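You operate a simulated robot arm through the tools that you are given. There is no shell and no other tool. Be economical: measure what you need, move in short steps, check, and stop when the job is done.

You run a simulated robot arm. Do the job below in one go: nothing can be reset, and whatever is moved stays where it is left.

TASK
Put the purple filter on the blue sheet on the top of the mixing bench. Then set the exit heat knob to 100. Then open the green bench drawer, take the small grey can and put it inside and shut the drawer again. Then open the glass door with the silver handle, take the purple tape roll on the top of the mixing bench and put it away on the empty space on the bottom shelf behind the glass doors and shut the door again. Then put the pink-banded core on top of the green roll on the middle shelf of the green rack. Then open the door of the drier tunnel. Keep to this order. Set down upright: purple filter, small grey can. The exit heat knob goes to its stop.

The check looks at the end state, three seconds after you hand in, the way a careful person would. Anything else that was tipped, shoved, dropped, spilled or broken makes it a failure. Flat cloth is picked up by pressing the open fingertips on it (5 to 10 N) and closing them slowly along it; thin cloth reads only 2 to 8 mm in the jaws.

THE ROBOT
A 6-joint arm with a two-finger parallel gripper on a trunk, on a base that drives. Base frame: it is fixed to the floor where the robot stands at the start and does not move with it; the origin is under the middle of the robot, x ahead of it, y to its left, z up; the surface under the hand at the start is at about z = 820. Readings come in mm, rad, newtons and seconds.
With the tool pointing down near the work surface it reaches from about 360 to 860 mm from the robot's upright axis, wherever it stands. Its first joint turns from -2.007 to 2.007 rad. Places, roughly: blue sheet (11x15x1 cm) [-1800, 800, 800]; door of the drier tunnel [600, 400, 1100]; drawer [-1700, -400, 600]; empty space on the bottom shelf behind the glass d [-1800, 1440, 1000]; exit heat knob [600, 200, 1100]; glass door with the silver handle [-1700, 1400, 1500]; green bench drawer [-1600, -400, 700]; green roll (11x12x10 cm) [5800, 10100, 1000]; pink-banded core (9x9x22 cm) [5900, 10100, 1500]; purple filter [500, 0, 750]; purple tape roll (12x12x5 cm) [-1800, -400, 800]; small grey can (8x8x13 cm) [-1600, -500, 900]. Payload 3.43 kg.
Tool frame: the origin (TCP) lies between the finger pads and is the grasp point; the fingertips stand 34 mm ahead of it; z points along the fingers, y is the line along which they close. Largest opening 128 mm; finger width 24, thickness 12; the body of the gripper, 48 by 130 mm, starts 96 mm behind the TCP.
Orientation is that of the tool frame in the base frame, as a unit quaternion [w, x, y, z]. With the fingers straight down and closing along the base's y, the tool's x points along the base's -x, its y along +y and its z along -z.

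THE INTERFACE
- The arm moves only by the tool drive_tool. Its argument "moves" is a list that holds one entry, the list of rows, each a list of 7 numbers: the shift along the tool's x, y, z in cm, then the turn, a rotation vector about the tool's x, y, z in rad, then the closure, from 0 (fully open) to 1 (shut). In form: [[[dx, dy, dz, ax, ay, az, fingers], ...]]. A call has 1 to 20 rows; each row is the pose to reach, as a shift and turn from the pose commanded when the call began, along the tool's axes at that moment. Each row takes 0.2 s and may step no farther than 50 mm and 0.15 rad from the row before; otherwise, or with a gripper value out of range, the whole call is refused. A pose out of reach is approached as far as the arm can. The call stops where the force on the tool passes 40 N (or 10 N more than at its start, if that is more) or the arm is blocked; 0.2 s more then pass. Each finger travels about 108 mm/s and halts on what it meets, pressing with about 23 N; the grip force reading is that of the motor and also rises with nothing between the fingers. The clock runs only during rows and for 0.2 s after the last one: add rows that repeat a pose to give the fingers time. The reply holds the time, the measured pose of the TCP, the force on the tool along the base axes, the opening and the grip force, in the units named above and with some noise, with the torque about the TCP (base axes, N m) and any sound that the robot's microphone picked up.
- Cameras (640 x 400 px; columns grow to the right, rows downward): "scene" is now at [-35.5, 128.1, 1409.7]; the picture's right is [-0.78, -0.62, 0.00], its down [-0.42, 0.53, -0.74] and it looks along [0.46, -0.58, -0.67] (base axes); focal length 214 px, centre (320, 200). "wrist" rides on the gripper at [76, -11, -160] in the tool frame; the picture's right is [0.15, 0.99, 0.00], its down [-0.88, 0.13, -0.46] and it looks along [-0.45, 0.07, 0.89] (tool axes); focal length 234 px, centre (320, 200). There is no depth. A picture from a camera that has moved, and an enlarged one, comes with that camera's place and axes in the base frame and with its lens. The place of the scene camera against the robot may be out by one fixed shift of up to 18 mm in any direction.
- capture(camera): a new picture of that camera. No time passes.
- move_column(by): slides the trunk up (or, below 0, down) by that many mm; the arm and the scene camera ride with it, the base frame stays. It gives what a move gives, with no picture.
- roll_base(legs): drives the robot by 1 to 6 legs, each [ahead, turn to the left] in mm and rad, along the robot's own axes; the way and the turn of a leg run together, so that a leg with both is an arc; at most 1500 mm and 3.142 rad a leg. The arm and the cameras ride along, it lands a little off, and it stops where it bumps. It gives what a move gives.
- pan_tilt(pan, tilt): turns the head with the scene camera to pan (to the left, within 1.798 rad either way) and tilt (down, from -0.506 to 1.204), counted from straight ahead of the robot. It gives what a move gives.
- zoom(camera, box): a new picture of the part [left, top, right, bottom] of that camera's present view, enlarged. No time passes.
- hand_in(): hands the job in; it is judged then, once.

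Go step by step. Nothing tells you exact positions but the pictures and the camera data: compare them with the known pose of the tool, close in by small moves and look again before you grip or let go. The budget is 207 turns and 184 pictures, counting those below and the enlarged ones. Unless the task says otherwise, let go and move clear before handing in.

The tools are called after "Emit:" as a command line: name --argument value ..., lists and objects as JSON in quotes. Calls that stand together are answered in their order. drive_tool: Moves the arm, as the interface text tells. Its arguments: {"type":"object","properties":{"moves":{"type":"array"}},"required":["moves"]} The other tools are called the same way: move_column (by) slides the trunk up or down; roll_base (legs) drives the base; pan_tilt (pan, tilt) turns the head that bears the scene camera; capture (camera) takes a picture; zoom (camera, box) takes an enlarged picture of a part of a camera's view; hand_in () hands the job in.

At the start:

```text
time_s: 0.0
ee_pos: [440.6, 262.2, 1326.9]
ee_rot: [0.0, 0.0, 1.0, 0.0]
wrist_force: [-0.2, 0.2, 0.2]
moment: [0.0, 0.01, 0.02]
finger_gap: 128.0
gripper_force: 0.1
trunk travel left (down, up): [-675.0, 115.0]
robot x, y, heading: [1.2, -1.9, -0.0]
head pan, tilt: [-0.902, 0.74]
```

scene: 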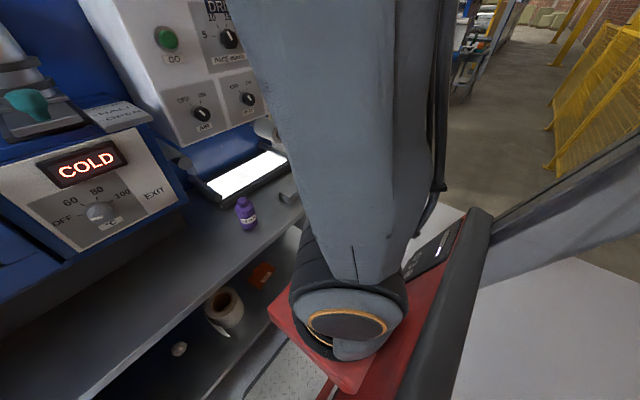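
wrist: 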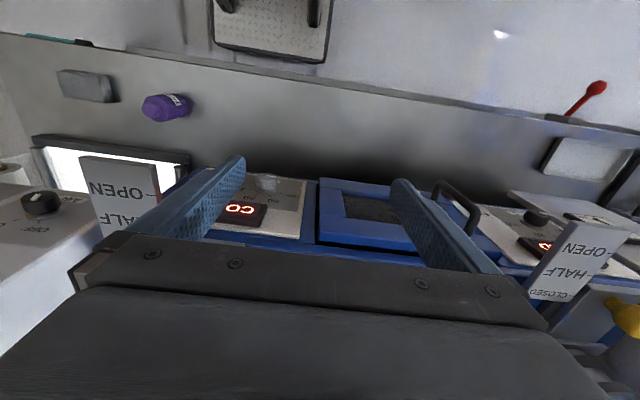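

The purple bottle-like object stands on the counter, with other items on a lower shelf. I'll zoom in to see which one is the filter.

Emit:
zoom --camera "scene" --box '[130, 140, 330, 390]'

Emit:
pan_tilt --pan 0.0 --tilt 0.7

Emit:
capture --camera "scene"

```text
1.60 times, centred on (230, 265) of scene
camera zoom: at [-35.5, 128.1, 1409.7], right [-0.78, -0.62, 0.0], down [-0.42, 0.53, -0.74], along [0.46, -0.58, -0.67], focal length 343 px, centre (464, 96)
```

zoom: 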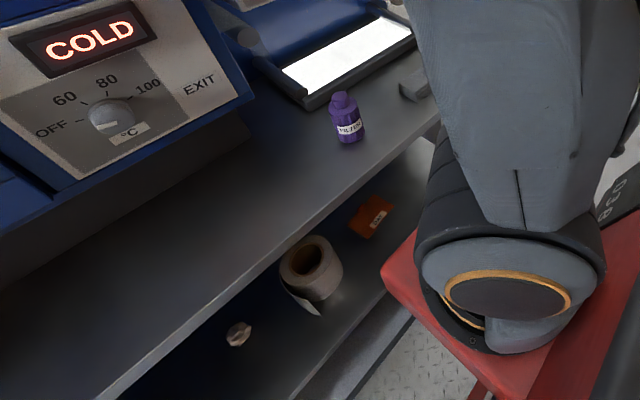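

```text
time_s: 1.2
ee_pos: [441.0, 262.1, 1325.4]
ee_rot: [0.0, -0.001, 1.0, 0.001]
wrist_force: [0.6, -0.3, 0.0]
moment: [-0.02, -0.02, 0.01]
finger_gap: 128.2
gripper_force: 0.0
trunk travel left (down, up): [-675.0, 115.0]
robot x, y, heading: [2.5, 1.0, -0.0]
head pan, tilt: [0.0, 0.7]
```

```text
180 pictures are left
camera scene: at [-2.2, 193.4, 1413.1], right [0.0, -1.0, 0.0], down [-0.64, 0.0, -0.76], along [0.76, 0.0, -0.64], focal length 214 px, centre (320, 200)
```

scene: 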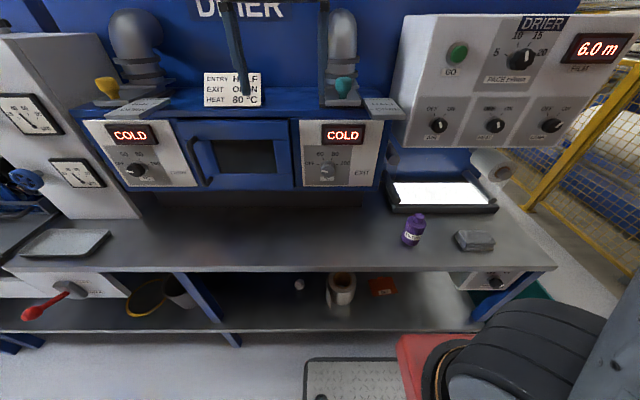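

The purple bottle carries a FILTER label. I'll look closely at it, the exit knob and the drier door.

Emit:
zoom --camera "scene" --box '[180, 100, 400, 230]'

Emit:
zoom --camera "scene" --box '[380, 190, 520, 280]'

Emit:
zoom --camera "wrist" --box '[100, 70, 240, 150]'

```text
2.91 times, centred on (290, 165) of scene
camera zoom: at [-2.2, 193.4, 1413.1], right [0.0, -1.0, 0.0], down [-0.64, 0.0, -0.76], along [0.76, 0.0, -0.64], focal length 624 px, centre (407, 302)
```

zoom: 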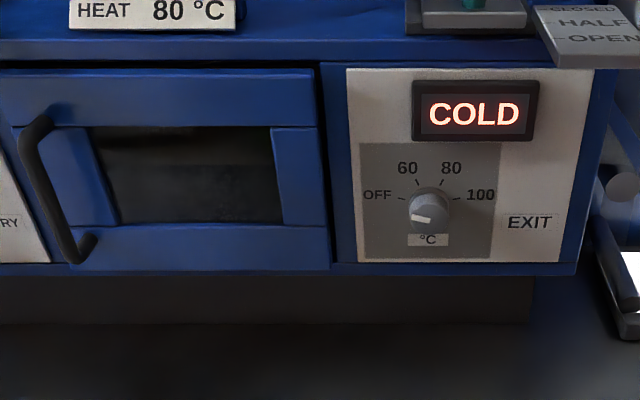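

```text
4.44 times, centred on (450, 235) of scene
camera zoom: at [-2.2, 193.4, 1413.1], right [0.0, -1.0, 0.0], down [-0.64, 0.0, -0.76], along [0.76, 0.0, -0.64], focal length 953 px, centre (-258, 44)
```

zoom: 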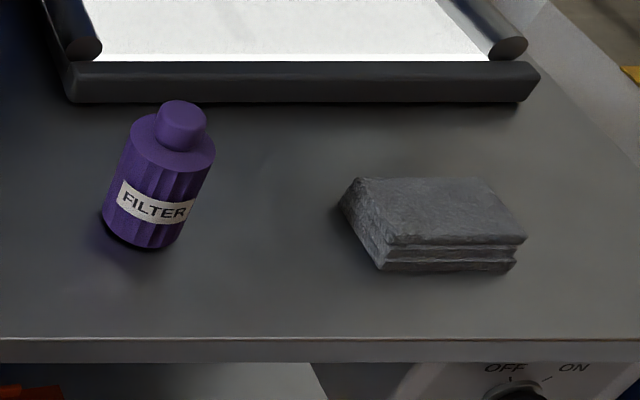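

```text
4.57 times, centred on (170, 110) of wrist
camera zoom: at [364.9, 250.7, 1484.3], right [-0.15, 0.99, 0.0], down [0.88, 0.13, 0.46], along [0.45, 0.07, -0.89], focal length 1070 px, centre (1006, 611)
```

zoom: 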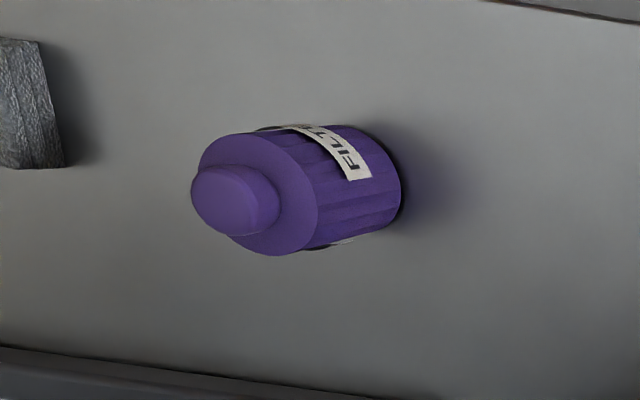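

The filter stands near (485, -105), about 60 mm wide. I'll move above it and check with the wrist camera.

Emit:
drive_tool --moves '[[[-0.4, -4, 2, 0, 0, 0, 0], [-0.8, -8, 4, 0, 0, 0, 0], [-1.2, -12, 6, 0, 0, 0, 0], [-1.6, -16, 8, 0, 0, 0, 0], [-2, -20, 10, 0, 0, 0, 0], [-2.4, -24, 12, 0, 0, 0, 0], [-2.8, -28, 14, 0, 0, 0, 0], [-3.2, -31, 17, 0, 0, 0, 0], [-3.6, -34, 20, 0, 0, 0, 0], [-4, -36, 23, 0, 0, 0, 0], [-4.4, -36.7, 26.5, 0, 0, 0, 0]]]'

Emit:
capture --camera "wrist"

Emit:
capture --camera "scene"

```text
time_s: 2.7
ee_pos: [466.4, 18.2, 1202.7]
ee_rot: [0.001, -0.003, 1.0, 0.007]
wrist_force: [-2.0, 6.3, 2.5]
moment: [-0.05, -0.12, 0.26]
finger_gap: 127.9
gripper_force: 0.1
trunk travel left (down, up): [-675.0, 115.0]
robot x, y, heading: [-4.1, 1.4, 0.003]
head pan, tilt: [0.0, 0.7]
stopped in row 7: the force on the tool passed its limit at 84 N (the readings are from after the stop); the commanded pose is now the measured one
```

```text
176 pictures are left
camera wrist: at [389.5, 3.9, 1361.4], right [-0.15, 0.99, 0.01], down [0.88, 0.13, 0.46], along [0.45, 0.08, -0.89], focal length 234 px, centre (320, 200)
```

wrist: 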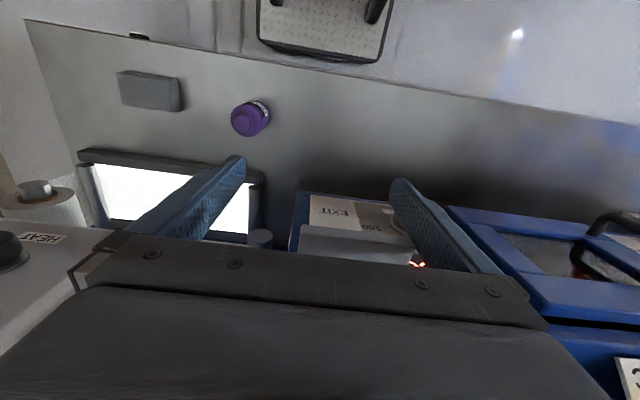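

```text
175 pictures are left
camera scene: at [-3.3, 194.3, 1413.0], right [0.0, -1.0, 0.0], down [-0.64, 0.0, -0.77], along [0.77, 0.0, -0.64], focal length 214 px, centre (320, 200)
```

scene: 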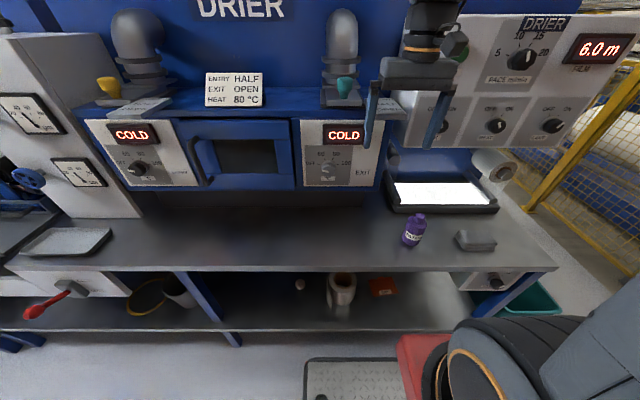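

The left finger bumped something near the plate above the exit panel. I'll back away toward the robot first, then check the machine.

Emit:
drive_tool --moves '[[[3, 0, 0, 0, 0, 0, 0], [6, -1, 0, 0, 0, 0, 0], [7, -5, 0, 0, 0, 0, 0], [6, -9, 0, 0, 0, 0, 0], [4, -12.3, 1, 0, 0, 0, 0], [1, -12.3, 3, 0, 0, 0, 0], [-1.9, -12.3, 6, 0, 0, 0, 0], [-1.9, -12.3, 10, 0, 0, 0, 0], [-1.9, -12.3, 14, 0, 0, 0, 0]]]'

Emit:
capture --camera "wrist"

Emit:
zoom --camera "scene" --box '[180, 50, 440, 220]'

```text
time_s: 4.7
ee_pos: [485.0, -102.4, 1059.1]
ee_rot: [0.002, -0.003, 1.0, 0.007]
wrist_force: [-0.4, 0.0, 0.8]
moment: [-0.02, -0.01, 0.0]
finger_gap: 127.9
gripper_force: 0.0
trunk travel left (down, up): [-675.0, 115.0]
robot x, y, heading: [-2.4, -1.8, -0.003]
head pan, tilt: [0.0, 0.7]
```

```text
174 pictures are left
camera wrist: at [408.9, -117.4, 1218.6], right [-0.15, 0.99, 0.01], down [0.88, 0.13, 0.46], along [0.45, 0.08, -0.89], focal length 234 px, centre (320, 200)
```

wrist: 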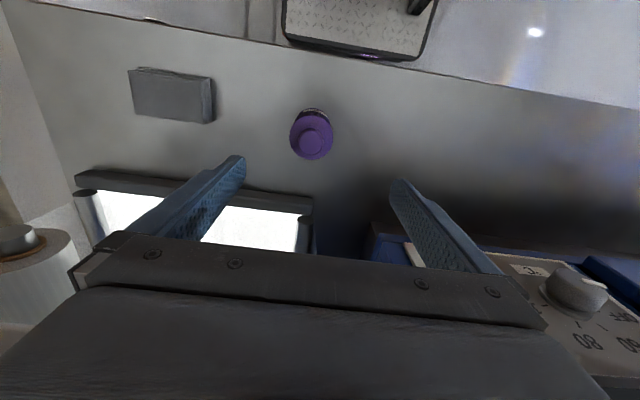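

```text
2.35 times, centred on (310, 135) of scene
camera zoom: at [-2.9, 193.5, 1413.1], right [0.0, -1.0, 0.0], down [-0.64, 0.0, -0.77], along [0.77, 0.0, -0.64], focal length 505 px, centre (344, 353)
```

zoom: 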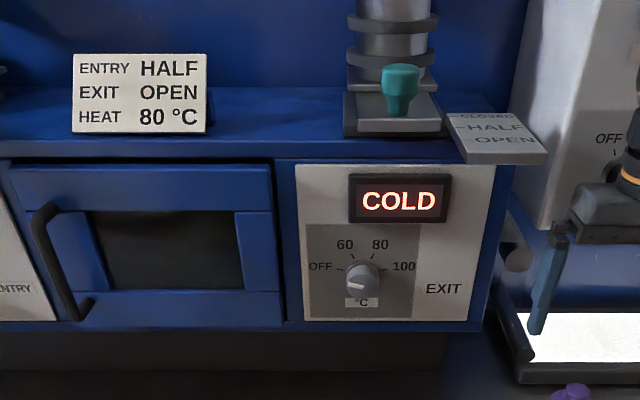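

The machine looks unchanged and the filter is just under the hand, about 10 mm to the right. I'll descend and grip it.

Emit:
drive_tool --moves '[[[0, -1.1, 4, 0, 0, 0, 0], [0, -1.1, 8, 0, 0, 0, 0], [0, -1.1, 12, 0, 0, 0, 0], [0, -1.1, 15, 0, 0, 0, 0], [0, -1.1, 17.5, 0, 0, 0, 0], [0, -1.1, 18.9, 0, 0, 0, 0], [0, -1.1, 18.9, 0, 0, 0, 0]]]'

Emit:
capture --camera "wrist"

Emit:
zoom --camera "scene" --box '[340, 150, 500, 270]'

```text
time_s: 6.3
ee_pos: [487.7, -110.8, 870.8]
ee_rot: [0.001, -0.003, 1.0, 0.007]
wrist_force: [-0.8, 0.3, -0.5]
moment: [0.0, -0.02, -0.04]
finger_gap: 127.9
gripper_force: 0.1
trunk travel left (down, up): [-675.0, 115.0]
robot x, y, heading: [-0.8, -0.1, 0.002]
head pan, tilt: [0.0, 0.7]
```

```text
172 pictures are left
camera wrist: at [410.5, -125.8, 1030.1], right [-0.15, 0.99, 0.01], down [0.88, 0.13, 0.46], along [0.45, 0.08, -0.89], focal length 234 px, centre (320, 200)
```

wrist: 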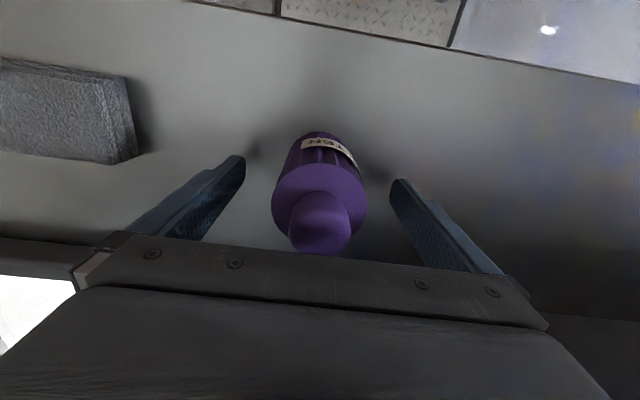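

```text
3.33 times, centred on (420, 210) of scene
camera zoom: at [-2.5, 193.4, 1413.1], right [0.0, -1.0, 0.0], down [-0.64, 0.0, -0.76], along [0.76, 0.0, -0.64], focal length 715 px, centre (-13, 167)
```

zoom: 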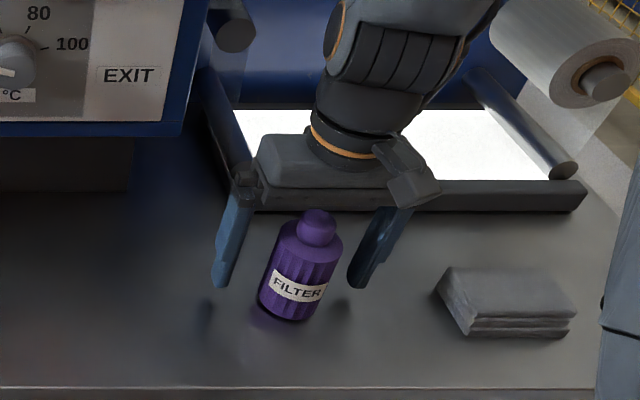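

The bottle sits between the fingers. I'll shift 7 mm toward the robot and close.

Emit:
drive_tool --moves '[[[0.7, -0.2, 0, 0, 0, 0, 0], [0.7, -0.2, 0, 0, 0, 0, 0.3], [0.7, -0.2, 0, 0, 0, 0, 0.5], [0.7, -0.2, 0, 0, 0, 0, 0.7], [0.7, -0.2, 0, 0, 0, 0, 0.8], [0.7, -0.2, 0, 0, 0, 0, 0.8]]]'

Emit:
capture --camera "wrist"

```text
time_s: 7.7
ee_pos: [480.8, -113.2, 872.6]
ee_rot: [0.002, -0.003, 1.0, 0.007]
wrist_force: [-0.7, 0.2, 3.5]
moment: [-0.09, 0.03, -0.03]
finger_gap: 55.2
gripper_force: 22.7
trunk travel left (down, up): [-675.0, 115.0]
robot x, y, heading: [2.9, -3.4, -0.0]
head pan, tilt: [0.0, 0.7]
```

```text
170 pictures are left
camera wrist: at [403.9, -128.2, 1030.3], right [-0.15, 0.99, 0.01], down [0.88, 0.13, 0.46], along [0.45, 0.08, -0.89], focal length 234 px, centre (320, 200)
```

wrist: 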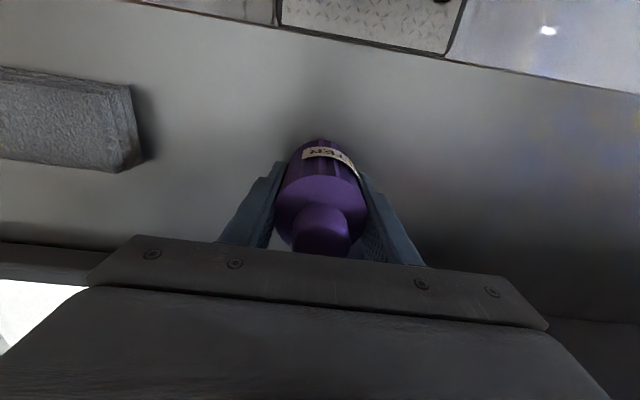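

The filter is gripped (55 mm). I'll lift it straight up and pull back toward the robot.

Emit:
drive_tool --moves '[[[0, 0, -3, 0, 0, 0, 0.8], [0, 0, -7, 0, 0, 0, 0.8], [0, 0, -11, 0, 0, 0, 0.8], [2, 0, -15, 0, 0, 0, 0.8], [5, 0, -18, 0, 0, 0, 0.8], [8, 0, -20, 0, 0, 0, 0.8]]]'

Emit:
pan_tilt --pan 1.79 --tilt 0.35

Emit:
capture --camera "scene"

Emit:
pan_tilt --pan -1.79 --tilt 0.35

Emit:
capture --camera "scene"

```text
time_s: 9.1
ee_pos: [399.5, -118.5, 1070.0]
ee_rot: [0.0, -0.003, 1.0, 0.007]
wrist_force: [0.3, 0.0, -1.0]
moment: [0.02, 0.06, 0.02]
finger_gap: 55.1
gripper_force: 23.3
trunk travel left (down, up): [-675.0, 115.0]
robot x, y, heading: [1.7, 2.0, 0.003]
head pan, tilt: [0.0, 0.7]
```

```text
time_s: 10.9
ee_pos: [401.1, -119.2, 1070.4]
ee_rot: [0.0, -0.002, 1.0, 0.007]
wrist_force: [0.3, 0.1, -0.1]
moment: [0.01, -0.03, 0.04]
finger_gap: 54.8
gripper_force: 23.1
trunk travel left (down, up): [-675.0, 115.0]
robot x, y, heading: [-2.0, -0.3, 0.003]
head pan, tilt: [1.791, 0.351]
```

```text
169 pictures are left
camera scene: at [-107.9, 284.1, 1444.5], right [0.98, 0.22, 0.0], down [0.08, -0.34, -0.94], along [-0.21, 0.92, -0.34], focal length 214 px, centre (320, 200)
```

scene: 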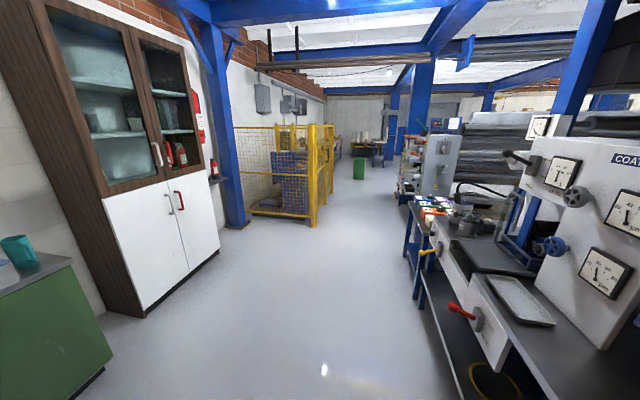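

```text
time_s: 13.9
ee_pos: [401.6, -118.4, 1070.9]
ee_rot: [0.001, -0.002, 1.0, 0.007]
wrist_force: [-0.8, 0.2, -0.4]
moment: [-0.04, 0.02, 0.03]
finger_gap: 54.9
gripper_force: 22.8
trunk travel left (down, up): [-675.0, 115.0]
robot x, y, heading: [1.3, 1.6, -0.001]
head pan, tilt: [-1.791, 0.351]
```

```text
168 pictures are left
camera scene: at [-107.6, 102.4, 1444.5], right [-0.98, 0.22, 0.0], down [0.07, 0.34, -0.94], along [-0.2, -0.92, -0.34], focal length 214 px, centre (320, 200)
```

scene: 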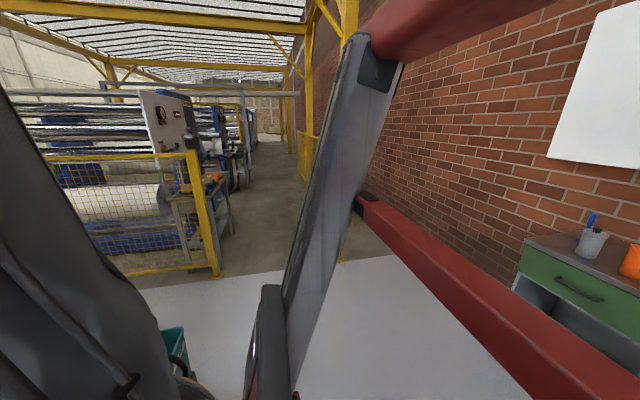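

The aisle behind is clear and the green mixing bench lies on the far side. I'll back off, turn left, and drive along the aisle toward the sheet.

Emit:
roll_base --legs '[[-450, 0], [0, 1.571], [800, 0], [0, 1.571]]'

Emit:
pan_tilt --pan 0 --tilt 0.5

Emit:
capture --camera "scene"

```text
time_s: 28.2
ee_pos: [-877.8, 923.9, 1070.0]
ee_rot: [0.007, 1.0, 0.012, -0.001]
wrist_force: [-1.3, 0.1, -0.8]
moment: [0.01, -0.01, -0.01]
finger_gap: 54.6
gripper_force: 23.5
trunk travel left (down, up): [-675.0, 115.0]
robot x, y, heading: [-471.9, 813.1, -3.119]
head pan, tilt: [-1.791, 0.351]
```

```text
time_s: 30.0
ee_pos: [-878.8, 922.1, 1071.0]
ee_rot: [0.008, 1.0, 0.012, -0.001]
wrist_force: [0.4, 0.0, -1.3]
moment: [0.01, -0.02, 0.01]
finger_gap: 54.9
gripper_force: 23.0
trunk travel left (down, up): [-675.0, 115.0]
robot x, y, heading: [-476.1, 814.1, -3.12]
head pan, tilt: [0.0, 0.499]
```

```text
167 pictures are left
camera scene: at [-485.3, 615.8, 1430.8], right [-0.02, 1.0, 0.0], down [0.48, 0.01, -0.88], along [-0.88, -0.02, -0.48], focal length 214 px, centre (320, 200)
```

scene: 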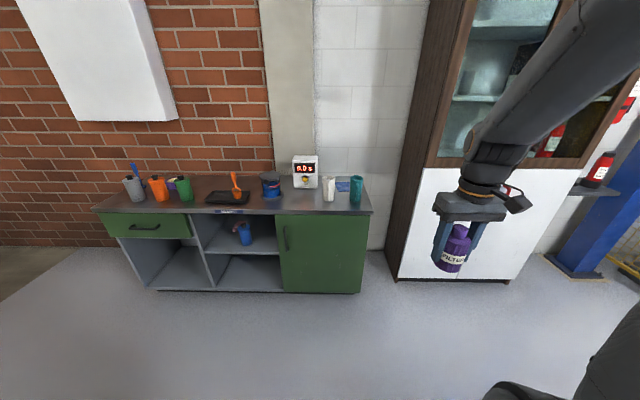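

Now I face the bench. I'll zoom in on its top.

Emit:
zoom --camera "scene" --box '[90, 150, 240, 240]'

Emit:
zoom --camera "scene" --box '[230, 140, 390, 240]'

```text
4.27 times, centred on (165, 195) of scene
camera zoom: at [-485.3, 615.8, 1430.8], right [-0.02, 1.0, 0.0], down [0.48, 0.01, -0.88], along [-0.88, -0.02, -0.48], focal length 915 px, centre (981, 221)
```

zoom: 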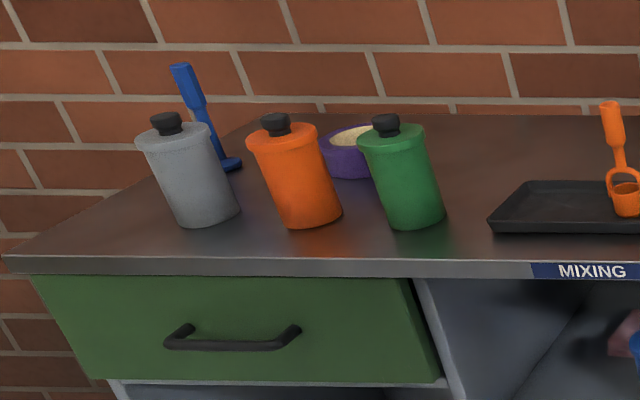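

```text
4.00 times, centred on (310, 190) of scene
camera zoom: at [-485.3, 615.8, 1430.8], right [-0.02, 1.0, 0.0], down [0.48, 0.01, -0.88], along [-0.88, -0.02, -0.48], focal length 858 px, centre (360, 240)
```

zoom: 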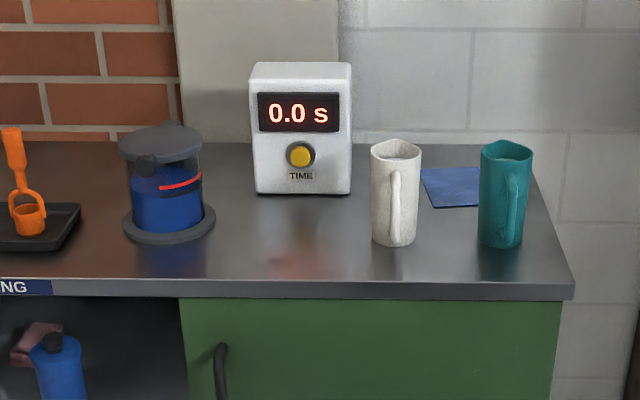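

The blue sheet lies between and behind the white and teal mugs at about (-1820, 740, 805). I'll drive nearer the bench.

Emit:
roll_base --legs '[[0, -0.022], [630, 0]]'

Emit:
pan_tilt --pan 0 --tilt 0.7

Emit:
capture --camera "scene"

Emit:
capture --camera "wrist"

```text
time_s: 33.9
ee_pos: [-1501.3, 940.2, 1070.1]
ee_rot: [0.006, 1.0, -0.004, -0.001]
wrist_force: [0.3, 0.2, -1.0]
moment: [0.02, 0.0, 0.03]
finger_gap: 54.8
gripper_force: 22.9
trunk travel left (down, up): [-675.0, 115.0]
robot x, y, heading: [-1104.2, 814.0, 3.13]
head pan, tilt: [0.0, 0.499]
```

```text
time_s: 34.6
ee_pos: [-1502.1, 940.3, 1071.0]
ee_rot: [0.007, 1.0, -0.004, -0.001]
wrist_force: [1.2, 0.1, -1.2]
moment: [0.01, 0.0, -0.04]
finger_gap: 54.9
gripper_force: 22.9
trunk travel left (down, up): [-675.0, 115.0]
robot x, y, heading: [-1103.0, 815.4, 3.127]
head pan, tilt: [0.0, 0.7]
```

```text
164 pictures are left
camera scene: at [-1112.7, 619.7, 1413.2], right [0.01, 1.0, 0.0], down [0.64, -0.01, -0.77], along [-0.77, 0.01, -0.64], focal length 214 px, centre (320, 200)
```

scene: 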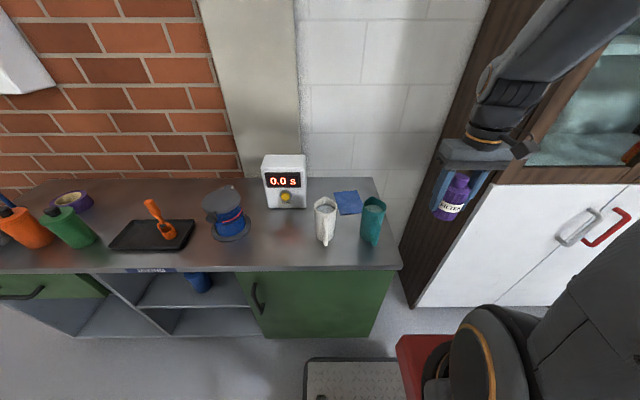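

```text
163 pictures are left
camera wrist: at [-1425.9, 952.5, 1229.3], right [0.14, -0.99, 0.01], down [-0.88, -0.12, 0.46], along [-0.45, -0.08, -0.89], focal length 234 px, centre (320, 200)
```

wrist: 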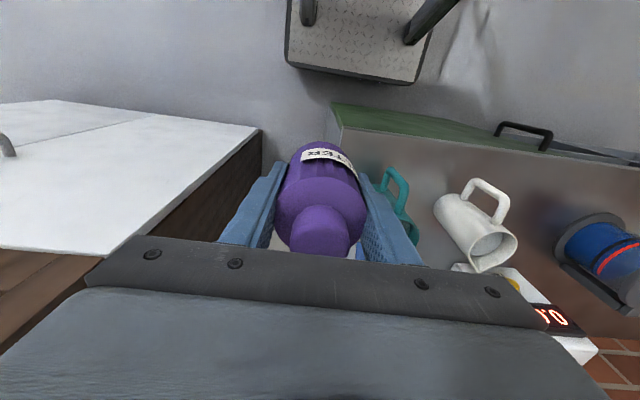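

I estimate the sheet's centre at (-1828, 743). I'll move over it at this height and look with the wrist camera.

Emit:
drive_tool --moves '[[[0, 4.5, 0, 0, 0, 0, 0.8], [0, 9, 0, 0, 0, 0, 0.8], [0, 13.5, 0, 0, 0, 0, 0.8], [-2, 17.5, 0, 0, 0, 0, 0.8], [-6, 19, 0, 0, 0, 0, 0.8], [-10, 19.5, 0, 0, 0, 0, 0.8], [-14, 19.5, 0, 0, 0, 0, 0.8], [-18, 19.5, 0, 0, 0, 0, 0.8], [-22, 19.5, 0, 0, 0, 0, 0.8], [-24, 19.5, 0, 0, 0, 0, 0.8]]]'

Emit:
capture --camera "wrist"

Emit:
capture --camera "scene"

```text
time_s: 36.8
ee_pos: [-1744.0, 748.2, 1073.5]
ee_rot: [0.007, 1.0, -0.004, -0.001]
wrist_force: [0.5, -0.2, -0.6]
moment: [-0.01, 0.02, 0.03]
finger_gap: 54.9
gripper_force: 22.9
trunk travel left (down, up): [-675.0, 115.0]
robot x, y, heading: [-1102.0, 818.0, 3.129]
head pan, tilt: [0.0, 0.7]
```

```text
162 pictures are left
camera wrist: at [-1668.5, 760.4, 1232.7], right [0.14, -0.99, 0.01], down [-0.88, -0.12, 0.46], along [-0.45, -0.08, -0.89], focal length 234 px, centre (320, 200)
```

wrist: 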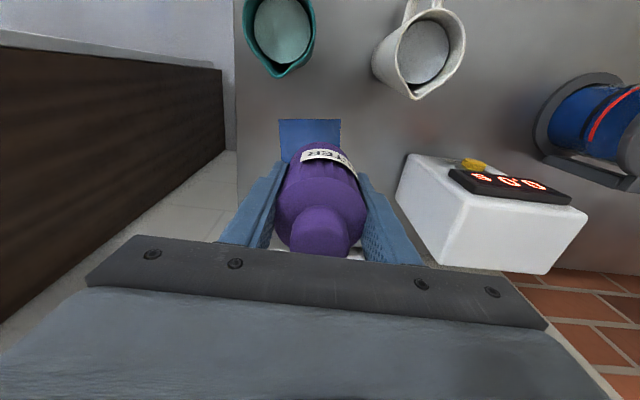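

```text
161 pictures are left
camera scene: at [-1112.5, 619.6, 1413.1], right [0.01, 1.0, 0.0], down [0.64, -0.01, -0.77], along [-0.77, 0.01, -0.64], focal length 214 px, centre (320, 200)
```

scene: 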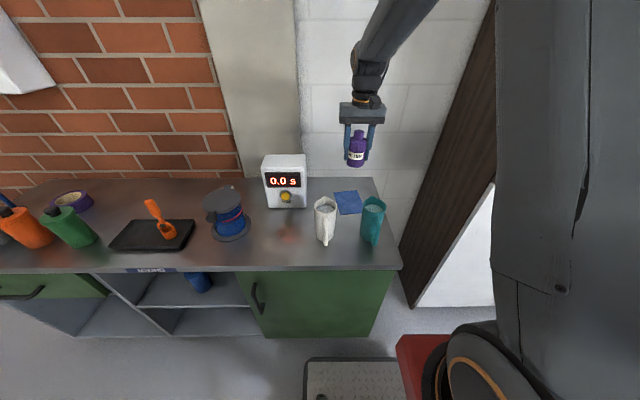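

Emit:
zoom --camera "scene" --box '[300, 160, 400, 260]'

Emit:
zoom --camera "wrist" --box '[220, 80, 400, 260]'

```text
4.00 times, centred on (350, 210) of scene
camera zoom: at [-1112.5, 619.6, 1413.1], right [0.01, 1.0, 0.0], down [0.64, -0.01, -0.77], along [-0.77, 0.01, -0.64], focal length 858 px, centre (200, 160)
```

zoom: 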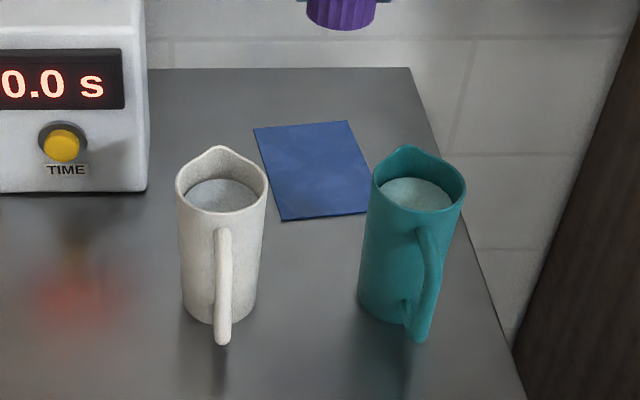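

```text
2.22 times, centred on (310, 170) of wrist
camera zoom: at [-1668.5, 760.4, 1232.7], right [0.14, -0.99, 0.01], down [-0.88, -0.12, 0.46], along [-0.45, -0.08, -0.89], focal length 520 px, centre (342, 267)
```

zoom: 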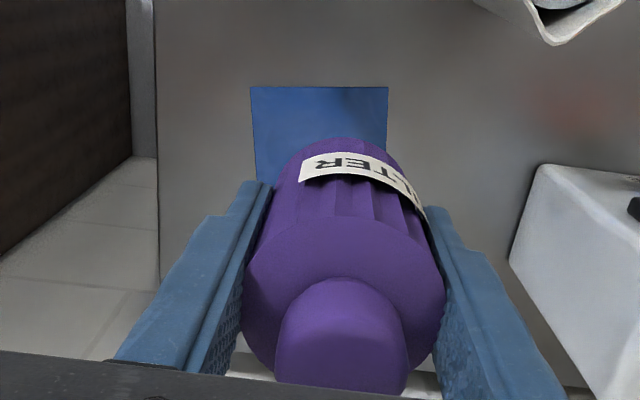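

Both cameras agree on a sheet centre near (-1810, 755). I'll move over it and descend partway.

Emit:
drive_tool --moves '[[[-3.5, -0.7, 0, 0, 0, 0, 0.8], [-6.6, -0.7, 0, 0, 0, 0, 0.8], [-6.6, -0.7, 4, 0, 0, 0, 0.8], [-6.6, -0.7, 8, 0, 0, 0, 0.8], [-6.6, -0.7, 12, 0, 0, 0, 0.8], [-6.6, -0.7, 15.5, 0, 0, 0, 0.8], [-6.6, -0.7, 17.5, 0, 0, 0, 0.8]]]'

Emit:
capture --camera "wrist"

Emit:
zoom --camera "scene" --box '[300, 130, 420, 260]'

```text
time_s: 38.4
ee_pos: [-1810.6, 750.6, 899.1]
ee_rot: [0.008, 1.0, -0.004, 0.0]
wrist_force: [0.6, -0.4, -0.2]
moment: [0.01, 0.04, -0.02]
finger_gap: 54.9
gripper_force: 23.1
trunk travel left (down, up): [-675.0, 115.0]
robot x, y, heading: [-1103.9, 814.6, 3.128]
head pan, tilt: [0.0, 0.7]
```

```text
158 pictures are left
camera wrist: at [-1734.2, 763.2, 1058.3], right [0.14, -0.99, 0.01], down [-0.88, -0.12, 0.46], along [-0.45, -0.08, -0.89], focal length 234 px, centre (320, 200)
```

wrist: 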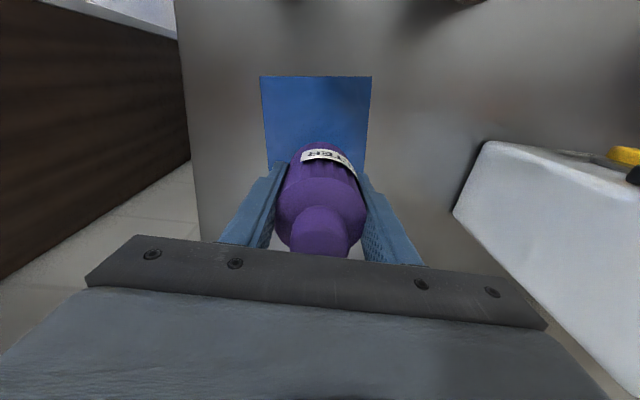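

```text
3.08 times, centred on (360, 195) of scene
camera zoom: at [-1112.5, 619.6, 1413.1], right [0.01, 1.0, 0.0], down [0.64, -0.01, -0.77], along [-0.76, 0.01, -0.64], focal length 660 px, centre (197, 215)
```

zoom: 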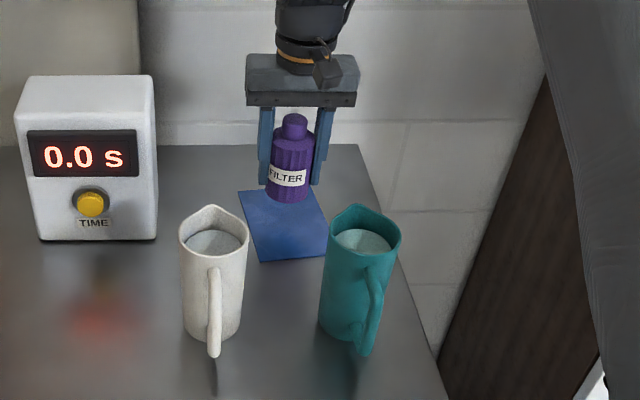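

The bottle is above the sheet's centre. I'll lower it in small steps until it touches.

Emit:
drive_tool --moves '[[[0, -0.3, 1, 0, 0, 0, 0.8], [0, -0.3, 2, 0, 0, 0, 0.8], [0, -0.3, 2.6, 0, 0, 0, 0.8], [0, -0.3, 2.9, 0, 0, 0, 0.8]]]'

Emit:
zoom --camera "scene" --box '[300, 130, 420, 260]'

```text
time_s: 39.4
ee_pos: [-1808.7, 753.7, 870.1]
ee_rot: [0.008, 1.0, -0.004, -0.002]
wrist_force: [-0.4, -0.6, -1.2]
moment: [0.03, 0.0, -0.01]
finger_gap: 54.9
gripper_force: 23.0
trunk travel left (down, up): [-675.0, 115.0]
robot x, y, heading: [-1098.4, 814.0, 3.126]
head pan, tilt: [0.0, 0.7]
```

```text
3.08 times, centred on (360, 195) of scene
camera zoom: at [-1112.7, 619.6, 1413.1], right [0.01, 1.0, 0.0], down [0.64, -0.01, -0.76], along [-0.76, 0.01, -0.64], focal length 660 px, centre (197, 215)
```

zoom: 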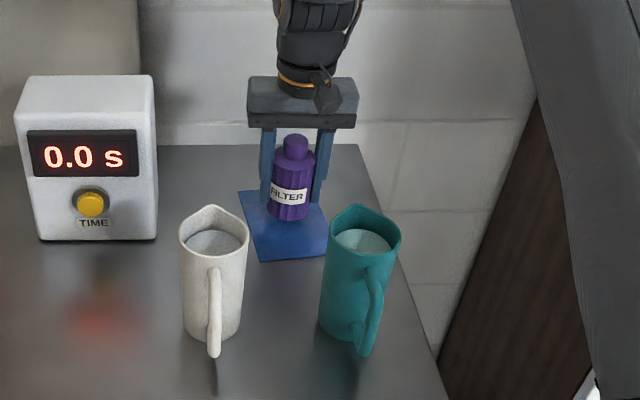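

Emit:
drive_tool --moves '[[[0, 0, 0.3, 0, 0, 0, 0.8], [0, 0, 0.6, 0, 0, 0, 0.8], [0, 0, 0.6, 0, 0, 0, 0.8]]]'

```text
time_s: 40.2
ee_pos: [-1809.7, 755.1, 864.8]
ee_rot: [0.006, 1.0, -0.004, -0.001]
wrist_force: [0.3, -0.1, -1.4]
moment: [0.01, -0.01, -0.02]
finger_gap: 54.6
gripper_force: 23.4
trunk travel left (down, up): [-675.0, 115.0]
robot x, y, heading: [-1101.5, 819.0, 3.128]
head pan, tilt: [0.0, 0.7]
```

No contact yet, so I'll continue lowering in small steps.

Emit:
drive_tool --moves '[[[0, 0, 0.3, 0, 0, 0, 0.8], [0, 0, 0.5, 0, 0, 0, 0.8], [0, 0, 0.5, 0, 0, 0, 0.8]]]'

Emit:
zoom --camera "scene" --box '[300, 130, 420, 260]'

```text
time_s: 41.0
ee_pos: [-1809.1, 755.2, 856.9]
ee_rot: [0.007, 1.0, -0.005, -0.001]
wrist_force: [-0.2, 0.2, 0.1]
moment: [0.02, -0.02, 0.01]
finger_gap: 54.5
gripper_force: 23.1
trunk travel left (down, up): [-675.0, 115.0]
robot x, y, heading: [-1101.0, 819.9, 3.126]
head pan, tilt: [0.0, 0.7]
```

```text
3.08 times, centred on (360, 195) of scene
camera zoom: at [-1112.7, 619.6, 1413.1], right [0.01, 1.0, 0.0], down [0.64, -0.01, -0.76], along [-0.76, 0.01, -0.64], focal length 660 px, centre (197, 215)
```

zoom: 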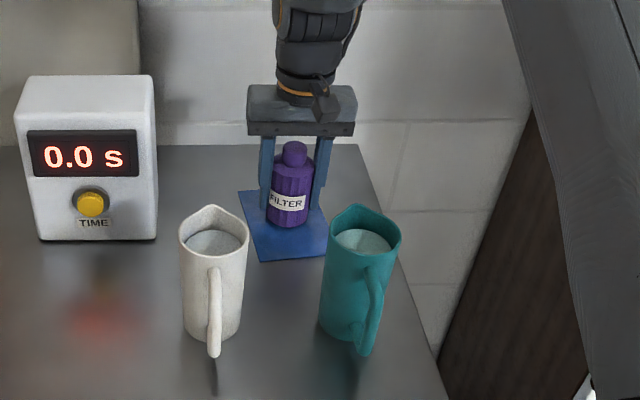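

Emit:
drive_tool --moves '[[[0, 0, 0.3, 0, 0, 0, 0.8], [0, 0, 0.3, 0, 0, 0, 0.8]]]'

```text
time_s: 41.6
ee_pos: [-1810.4, 755.5, 855.7]
ee_rot: [0.008, 1.0, -0.005, -0.002]
wrist_force: [0.1, -0.1, -1.5]
moment: [0.01, 0.01, 0.02]
finger_gap: 54.7
gripper_force: 23.2
trunk travel left (down, up): [-675.0, 115.0]
robot x, y, heading: [-1100.5, 814.3, 3.13]
head pan, tilt: [0.0, 0.7]
```

Emit:
drive_tool --moves '[[[0, 0, 0.3, 0, 0, 0, 0.8], [0, 0, 0.5, 0, 0, 0, 0.8], [0, 0, 0.5, 0, 0, 0, 0.8]]]'

```text
time_s: 42.4
ee_pos: [-1811.1, 754.4, 852.7]
ee_rot: [0.006, 1.0, -0.005, -0.004]
wrist_force: [0.3, -0.1, 23.0]
moment: [0.52, -0.06, -0.02]
finger_gap: 55.2
gripper_force: 22.7
trunk travel left (down, up): [-675.0, 115.0]
robot x, y, heading: [-1100.2, 813.7, 3.127]
head pan, tilt: [0.0, 0.7]
```

The filter touched down. I'll ease up slightly, open the fingers and rise.

Emit:
drive_tool --moves '[[[0, 0, -0.2, 0, 0, 0, 0.8], [0, 0, -0.2, 0, 0, 0, 0.6], [0, 0, -0.2, 0, 0, 0, 0.4], [0, 0, -0.2, 0, 0, 0, 0.2], [0, 0, -0.2, 0, 0, 0, 0.2], [0, 0, -3, 0, 0, 0, 0.2], [0, 0, -7, 0, 0, 0, 0.2], [0, 0, -11, 0, 0, 0, 0.2], [0, 0, -15, 0, 0, 0, 0.2], [0, 0, -19, 0, 0, 0, 0.2], [4, 0, -22, 0, 0, 0, 0.2], [8, 0, -22, 0, 0, 0, 0.2]]]'

Emit:
capture --camera "scene"

Emit:
zoom --camera "scene" --box '[300, 130, 420, 260]'

```text
time_s: 45.0
ee_pos: [-1728.1, 758.3, 1069.1]
ee_rot: [0.007, 1.0, -0.004, -0.001]
wrist_force: [-0.1, 0.3, -0.4]
moment: [0.01, -0.09, -0.05]
finger_gap: 102.4
gripper_force: 0.0
trunk travel left (down, up): [-675.0, 115.0]
robot x, y, heading: [-1100.1, 813.6, 3.133]
head pan, tilt: [0.0, 0.7]
```

```text
154 pictures are left
camera scene: at [-1113.3, 619.6, 1413.1], right [0.01, 1.0, 0.0], down [0.64, -0.01, -0.76], along [-0.76, 0.01, -0.64], focal length 214 px, centre (320, 200)
```

scene: 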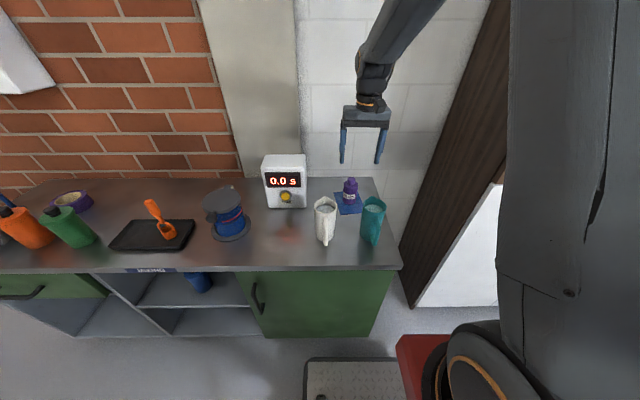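

```text
3.08 times, centred on (360, 195) of scene
camera zoom: at [-1113.3, 619.6, 1413.1], right [0.01, 1.0, 0.0], down [0.64, -0.01, -0.76], along [-0.76, 0.01, -0.64], focal length 660 px, centre (197, 215)
```

zoom: 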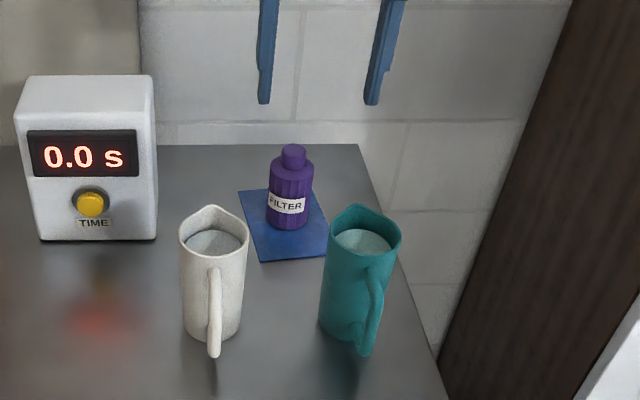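

The filter stands on the sheet. Now I return to the drier for the exit knob: retract the arm, reverse the route and look.

Emit:
drive_tool --moves '[[[4.5, 0, -1, 0, 0, 0, 0.2], [9, 0, -1, 0, 0, 0, 0.2], [13.5, 0, -1, 0, 0, 0, 0.2], [18, 0, -1, 0, 0, 0, 0.2], [22, 0, -1, 0, 0, 0, 0.2]]]'

Emit:
roll_base --legs '[[-630, 0], [0, -1.558], [-700, 0], [0, -1.571], [380, 0]]'

Emit:
pan_tilt --pan 0 --tilt 0.5

Emit:
capture --camera "scene"

Emit:
capture --camera "wrist"

```text
time_s: 46.2
ee_pos: [-1507.8, 755.4, 1080.9]
ee_rot: [0.007, 1.0, -0.003, -0.001]
wrist_force: [-1.4, 0.8, -0.1]
moment: [0.03, -0.07, 0.0]
finger_gap: 102.5
gripper_force: 0.0
trunk travel left (down, up): [-675.0, 115.0]
robot x, y, heading: [-1105.7, 814.1, 3.126]
head pan, tilt: [0.0, 0.7]
```

```text
time_s: 62.9
ee_pos: [314.2, 171.3, 1081.0]
ee_rot: [0.001, -0.001, 1.0, 0.007]
wrist_force: [0.3, 0.1, -0.3]
moment: [-0.03, 0.01, 0.0]
finger_gap: 102.4
gripper_force: 0.0
trunk travel left (down, up): [-675.0, 115.0]
robot x, y, heading: [-90.4, 105.4, -0.008]
head pan, tilt: [0.0, 0.7]
```

```text
time_s: 63.6
ee_pos: [313.7, 170.1, 1080.2]
ee_rot: [0.002, -0.002, 1.0, 0.007]
wrist_force: [0.2, -0.3, 0.2]
moment: [0.0, 0.0, 0.02]
finger_gap: 102.3
gripper_force: 0.0
trunk travel left (down, up): [-675.0, 115.0]
robot x, y, heading: [-87.5, 100.0, 0.0]
head pan, tilt: [0.0, 0.499]
```

```text
152 pictures are left
camera scene: at [-86.3, 297.9, 1430.7], right [0.0, -1.0, 0.0], down [-0.48, 0.0, -0.88], along [0.88, 0.0, -0.48], focal length 214 px, centre (320, 200)
```

scene: 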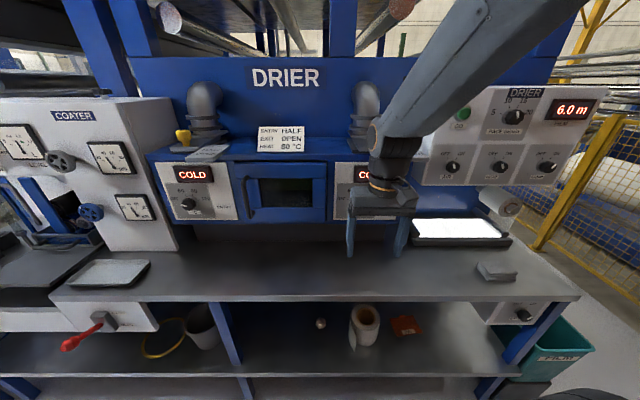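

```text
151 pictures are left
camera wrist: at [237.8, 156.2, 1240.3], right [-0.15, 0.99, 0.01], down [0.88, 0.13, 0.46], along [0.45, 0.08, -0.89], focal length 234 px, centre (320, 200)
```

wrist: 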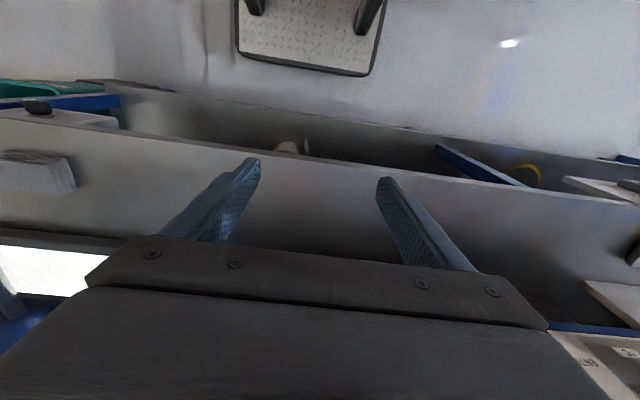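

Back at the drier, I estimate the exit knob at about (556, 170, 1062) on a slightly leaning panel. I'll tilt the hand to point forward, keeping its distance, and look.

Emit:
drive_tool --moves '[[[-1, 0, 0.1, 0, -0.131, 0, 0.2], [-2, 0, 0.3, 0, -0.262, 0, 0.2], [-3, 0, 0.5, 0, -0.393, 0, 0.2], [-4, 0, 0.7, 0, -0.524, 0, 0.2], [-5, 0, 0.9, 0, -0.655, 0, 0.2], [-6, 0, 1.1, 0, -0.786, 0, 0.2], [-7, 0, 1.3, 0, -0.917, 0, 0.2], [-8, 0, 1.5, 0, -1.048, 0, 0.2], [-9, 0, 1.7, 0, -1.179, 0, 0.2], [-10, 0, 1.8, 0, -1.31, 0, 0.2], [-10.5, 0, 1.8, 0, -1.44, 0, 0.2], [-11, 0, 1.8, 0, -1.571, 0, 0.2]]]'

Emit:
capture --camera "scene"

Emit:
capture --camera "wrist"

```text
time_s: 66.2
ee_pos: [494.2, 187.1, 1093.5]
ee_rot: [0.692, -0.034, 0.72, -0.036]
wrist_force: [-0.9, 0.6, 0.6]
moment: [0.0, 0.0, 0.04]
finger_gap: 102.2
gripper_force: 0.0
out of reach, approached as far as the arm can: row 5, 6, 7, 8, 9, 10, 11, 12
trunk travel left (down, up): [-675.0, 115.0]
robot x, y, heading: [-89.2, 106.3, 0.004]
head pan, tilt: [0.0, 0.499]
```

```text
150 pictures are left
camera scene: at [-86.7, 297.5, 1430.9], right [0.0, -1.0, 0.0], down [-0.48, 0.0, -0.88], along [0.88, 0.0, -0.48], focal length 214 px, centre (320, 200)
```

scene: 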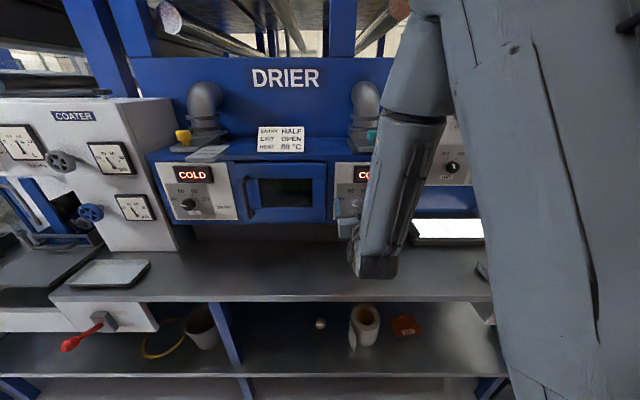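

```text
149 pictures are left
camera wrist: at [330.2, 169.4, 1025.6], right [0.0, 0.97, -0.24], down [-0.42, 0.22, 0.88], along [0.91, 0.11, 0.41], focal length 234 px, centre (320, 200)
```

wrist: 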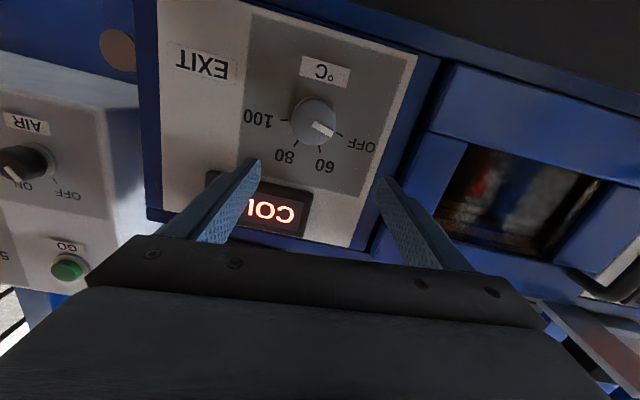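

The knob is at about (556, 172, 1052), pointing at OFF, and 100 lies about 155° clockwise. The arm couldn't reach the exact tilt target, so I'll make a small test move to see where the command reference stands.

Emit:
drive_tool --moves '[[[0, 0, 0, 0, 0, 0, 0.3], [0, 0, 0.5, 0, 0, 0, 0.45]]]'

```text
time_s: 66.8
ee_pos: [500.3, 189.9, 1094.4]
ee_rot: [0.691, -0.034, 0.721, -0.037]
wrist_force: [0.3, 0.3, -0.6]
moment: [-0.01, 0.01, 0.02]
finger_gap: 70.6
gripper_force: 0.0
trunk travel left (down, up): [-675.0, 115.0]
robot x, y, heading: [-91.3, 102.7, -0.004]
head pan, tilt: [0.0, 0.499]
```

Command equals measured, good. I'll align the hand with the knob axis.

Emit:
drive_tool --moves '[[[1.3, -0.45, 0, 0, 0.02, 0.05, 0.45], [2.6, -0.9, 0, 0, 0.04, 0.1, 0.45], [3.75, -1.3, -0.1, 0, 0.06, 0.1, 0.45]]]'

Emit:
capture --camera "wrist"

Emit:
capture --camera "scene"

```text
time_s: 67.6
ee_pos: [513.6, 181.2, 1089.7]
ee_rot: [0.663, -0.021, 0.747, -0.033]
wrist_force: [-0.2, 0.2, 0.3]
moment: [-0.01, -0.01, -0.01]
finger_gap: 70.3
gripper_force: 0.1
out of reach, approached as far as the arm can: row 1, 2, 3
trunk travel left (down, up): [-675.0, 115.0]
robot x, y, heading: [-87.6, 104.5, 0.002]
head pan, tilt: [0.0, 0.499]
```

```text
148 pictures are left
camera wrist: at [345.8, 167.3, 1033.4], right [0.0, 0.98, -0.22], down [-0.35, 0.21, 0.92], along [0.94, 0.08, 0.34], focal length 234 px, centre (320, 200)
```

wrist: 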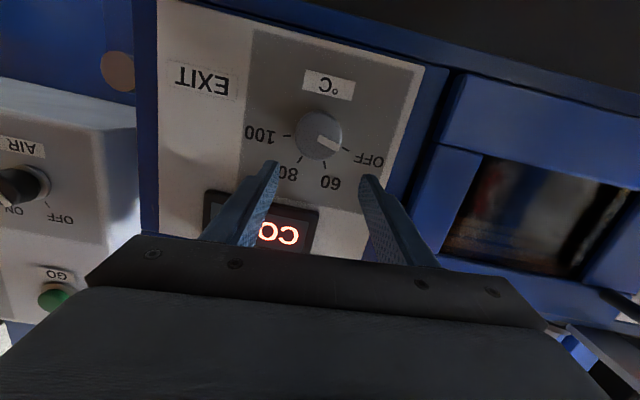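

```text
147 pictures are left
camera scene: at [-86.4, 297.8, 1430.8], right [0.0, -1.0, 0.0], down [-0.48, 0.0, -0.88], along [0.88, 0.0, -0.48], focal length 214 px, centre (320, 200)
```

scene: 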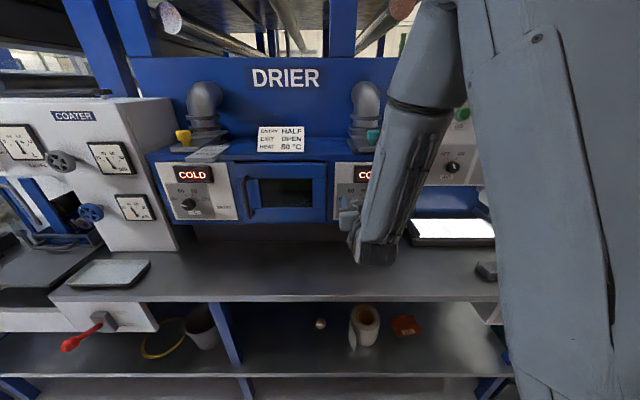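

The arm is too folded here. I'll back the base by 180 mm to give the arm room, then reach forward.

Emit:
roll_base --legs '[[-180, 0]]'

Emit:
drive_tool --moves '[[[0, 0, 3, 0, 0, 0, 0.45], [0, 0, 6, 0, 0, 0, 0.45], [0.5, -0.2, 8, 0, 0, 0.03, 0.45], [1.5, -0.4, 10, 0, 0, 0.06, 0.45], [2.5, -0.6, 12, 0, 0, 0.1, 0.45]]]'

Emit:
capture --camera "wrist"

```text
time_s: 69.1
ee_pos: [330.3, 181.1, 1089.0]
ee_rot: [0.663, -0.02, 0.747, -0.034]
wrist_force: [0.4, 0.9, 0.0]
moment: [0.04, 0.02, 0.0]
finger_gap: 70.6
gripper_force: 0.0
trunk travel left (down, up): [-675.0, 115.0]
robot x, y, heading: [-278.7, 101.3, 0.006]
head pan, tilt: [0.0, 0.499]
```

```text
time_s: 70.3
ee_pos: [457.2, 186.9, 1066.6]
ee_rot: [0.66, 0.006, 0.751, -0.028]
wrist_force: [0.2, 0.7, 0.8]
moment: [0.0, 0.06, -0.04]
finger_gap: 70.1
gripper_force: 0.1
out of reach, approached as far as the arm can: row 2, 3, 4, 5
trunk travel left (down, up): [-675.0, 115.0]
robot x, y, heading: [-272.9, 103.6, 0.005]
head pan, tilt: [0.0, 0.499]
```

```text
146 pictures are left
camera wrist: at [287.9, 180.5, 1012.1], right [0.02, 0.98, -0.18], down [-0.33, 0.18, 0.93], along [0.94, 0.04, 0.33], focal length 234 px, centre (320, 200)
```

wrist: 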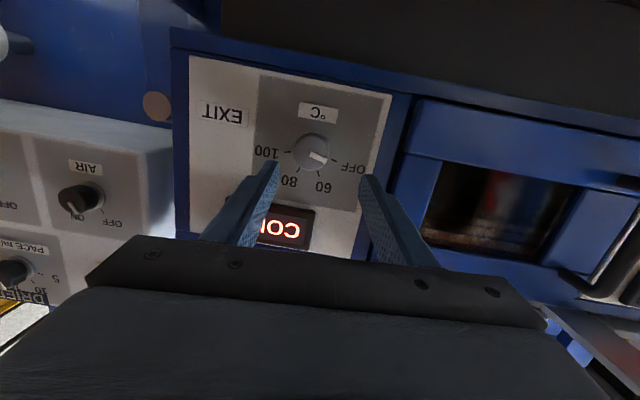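

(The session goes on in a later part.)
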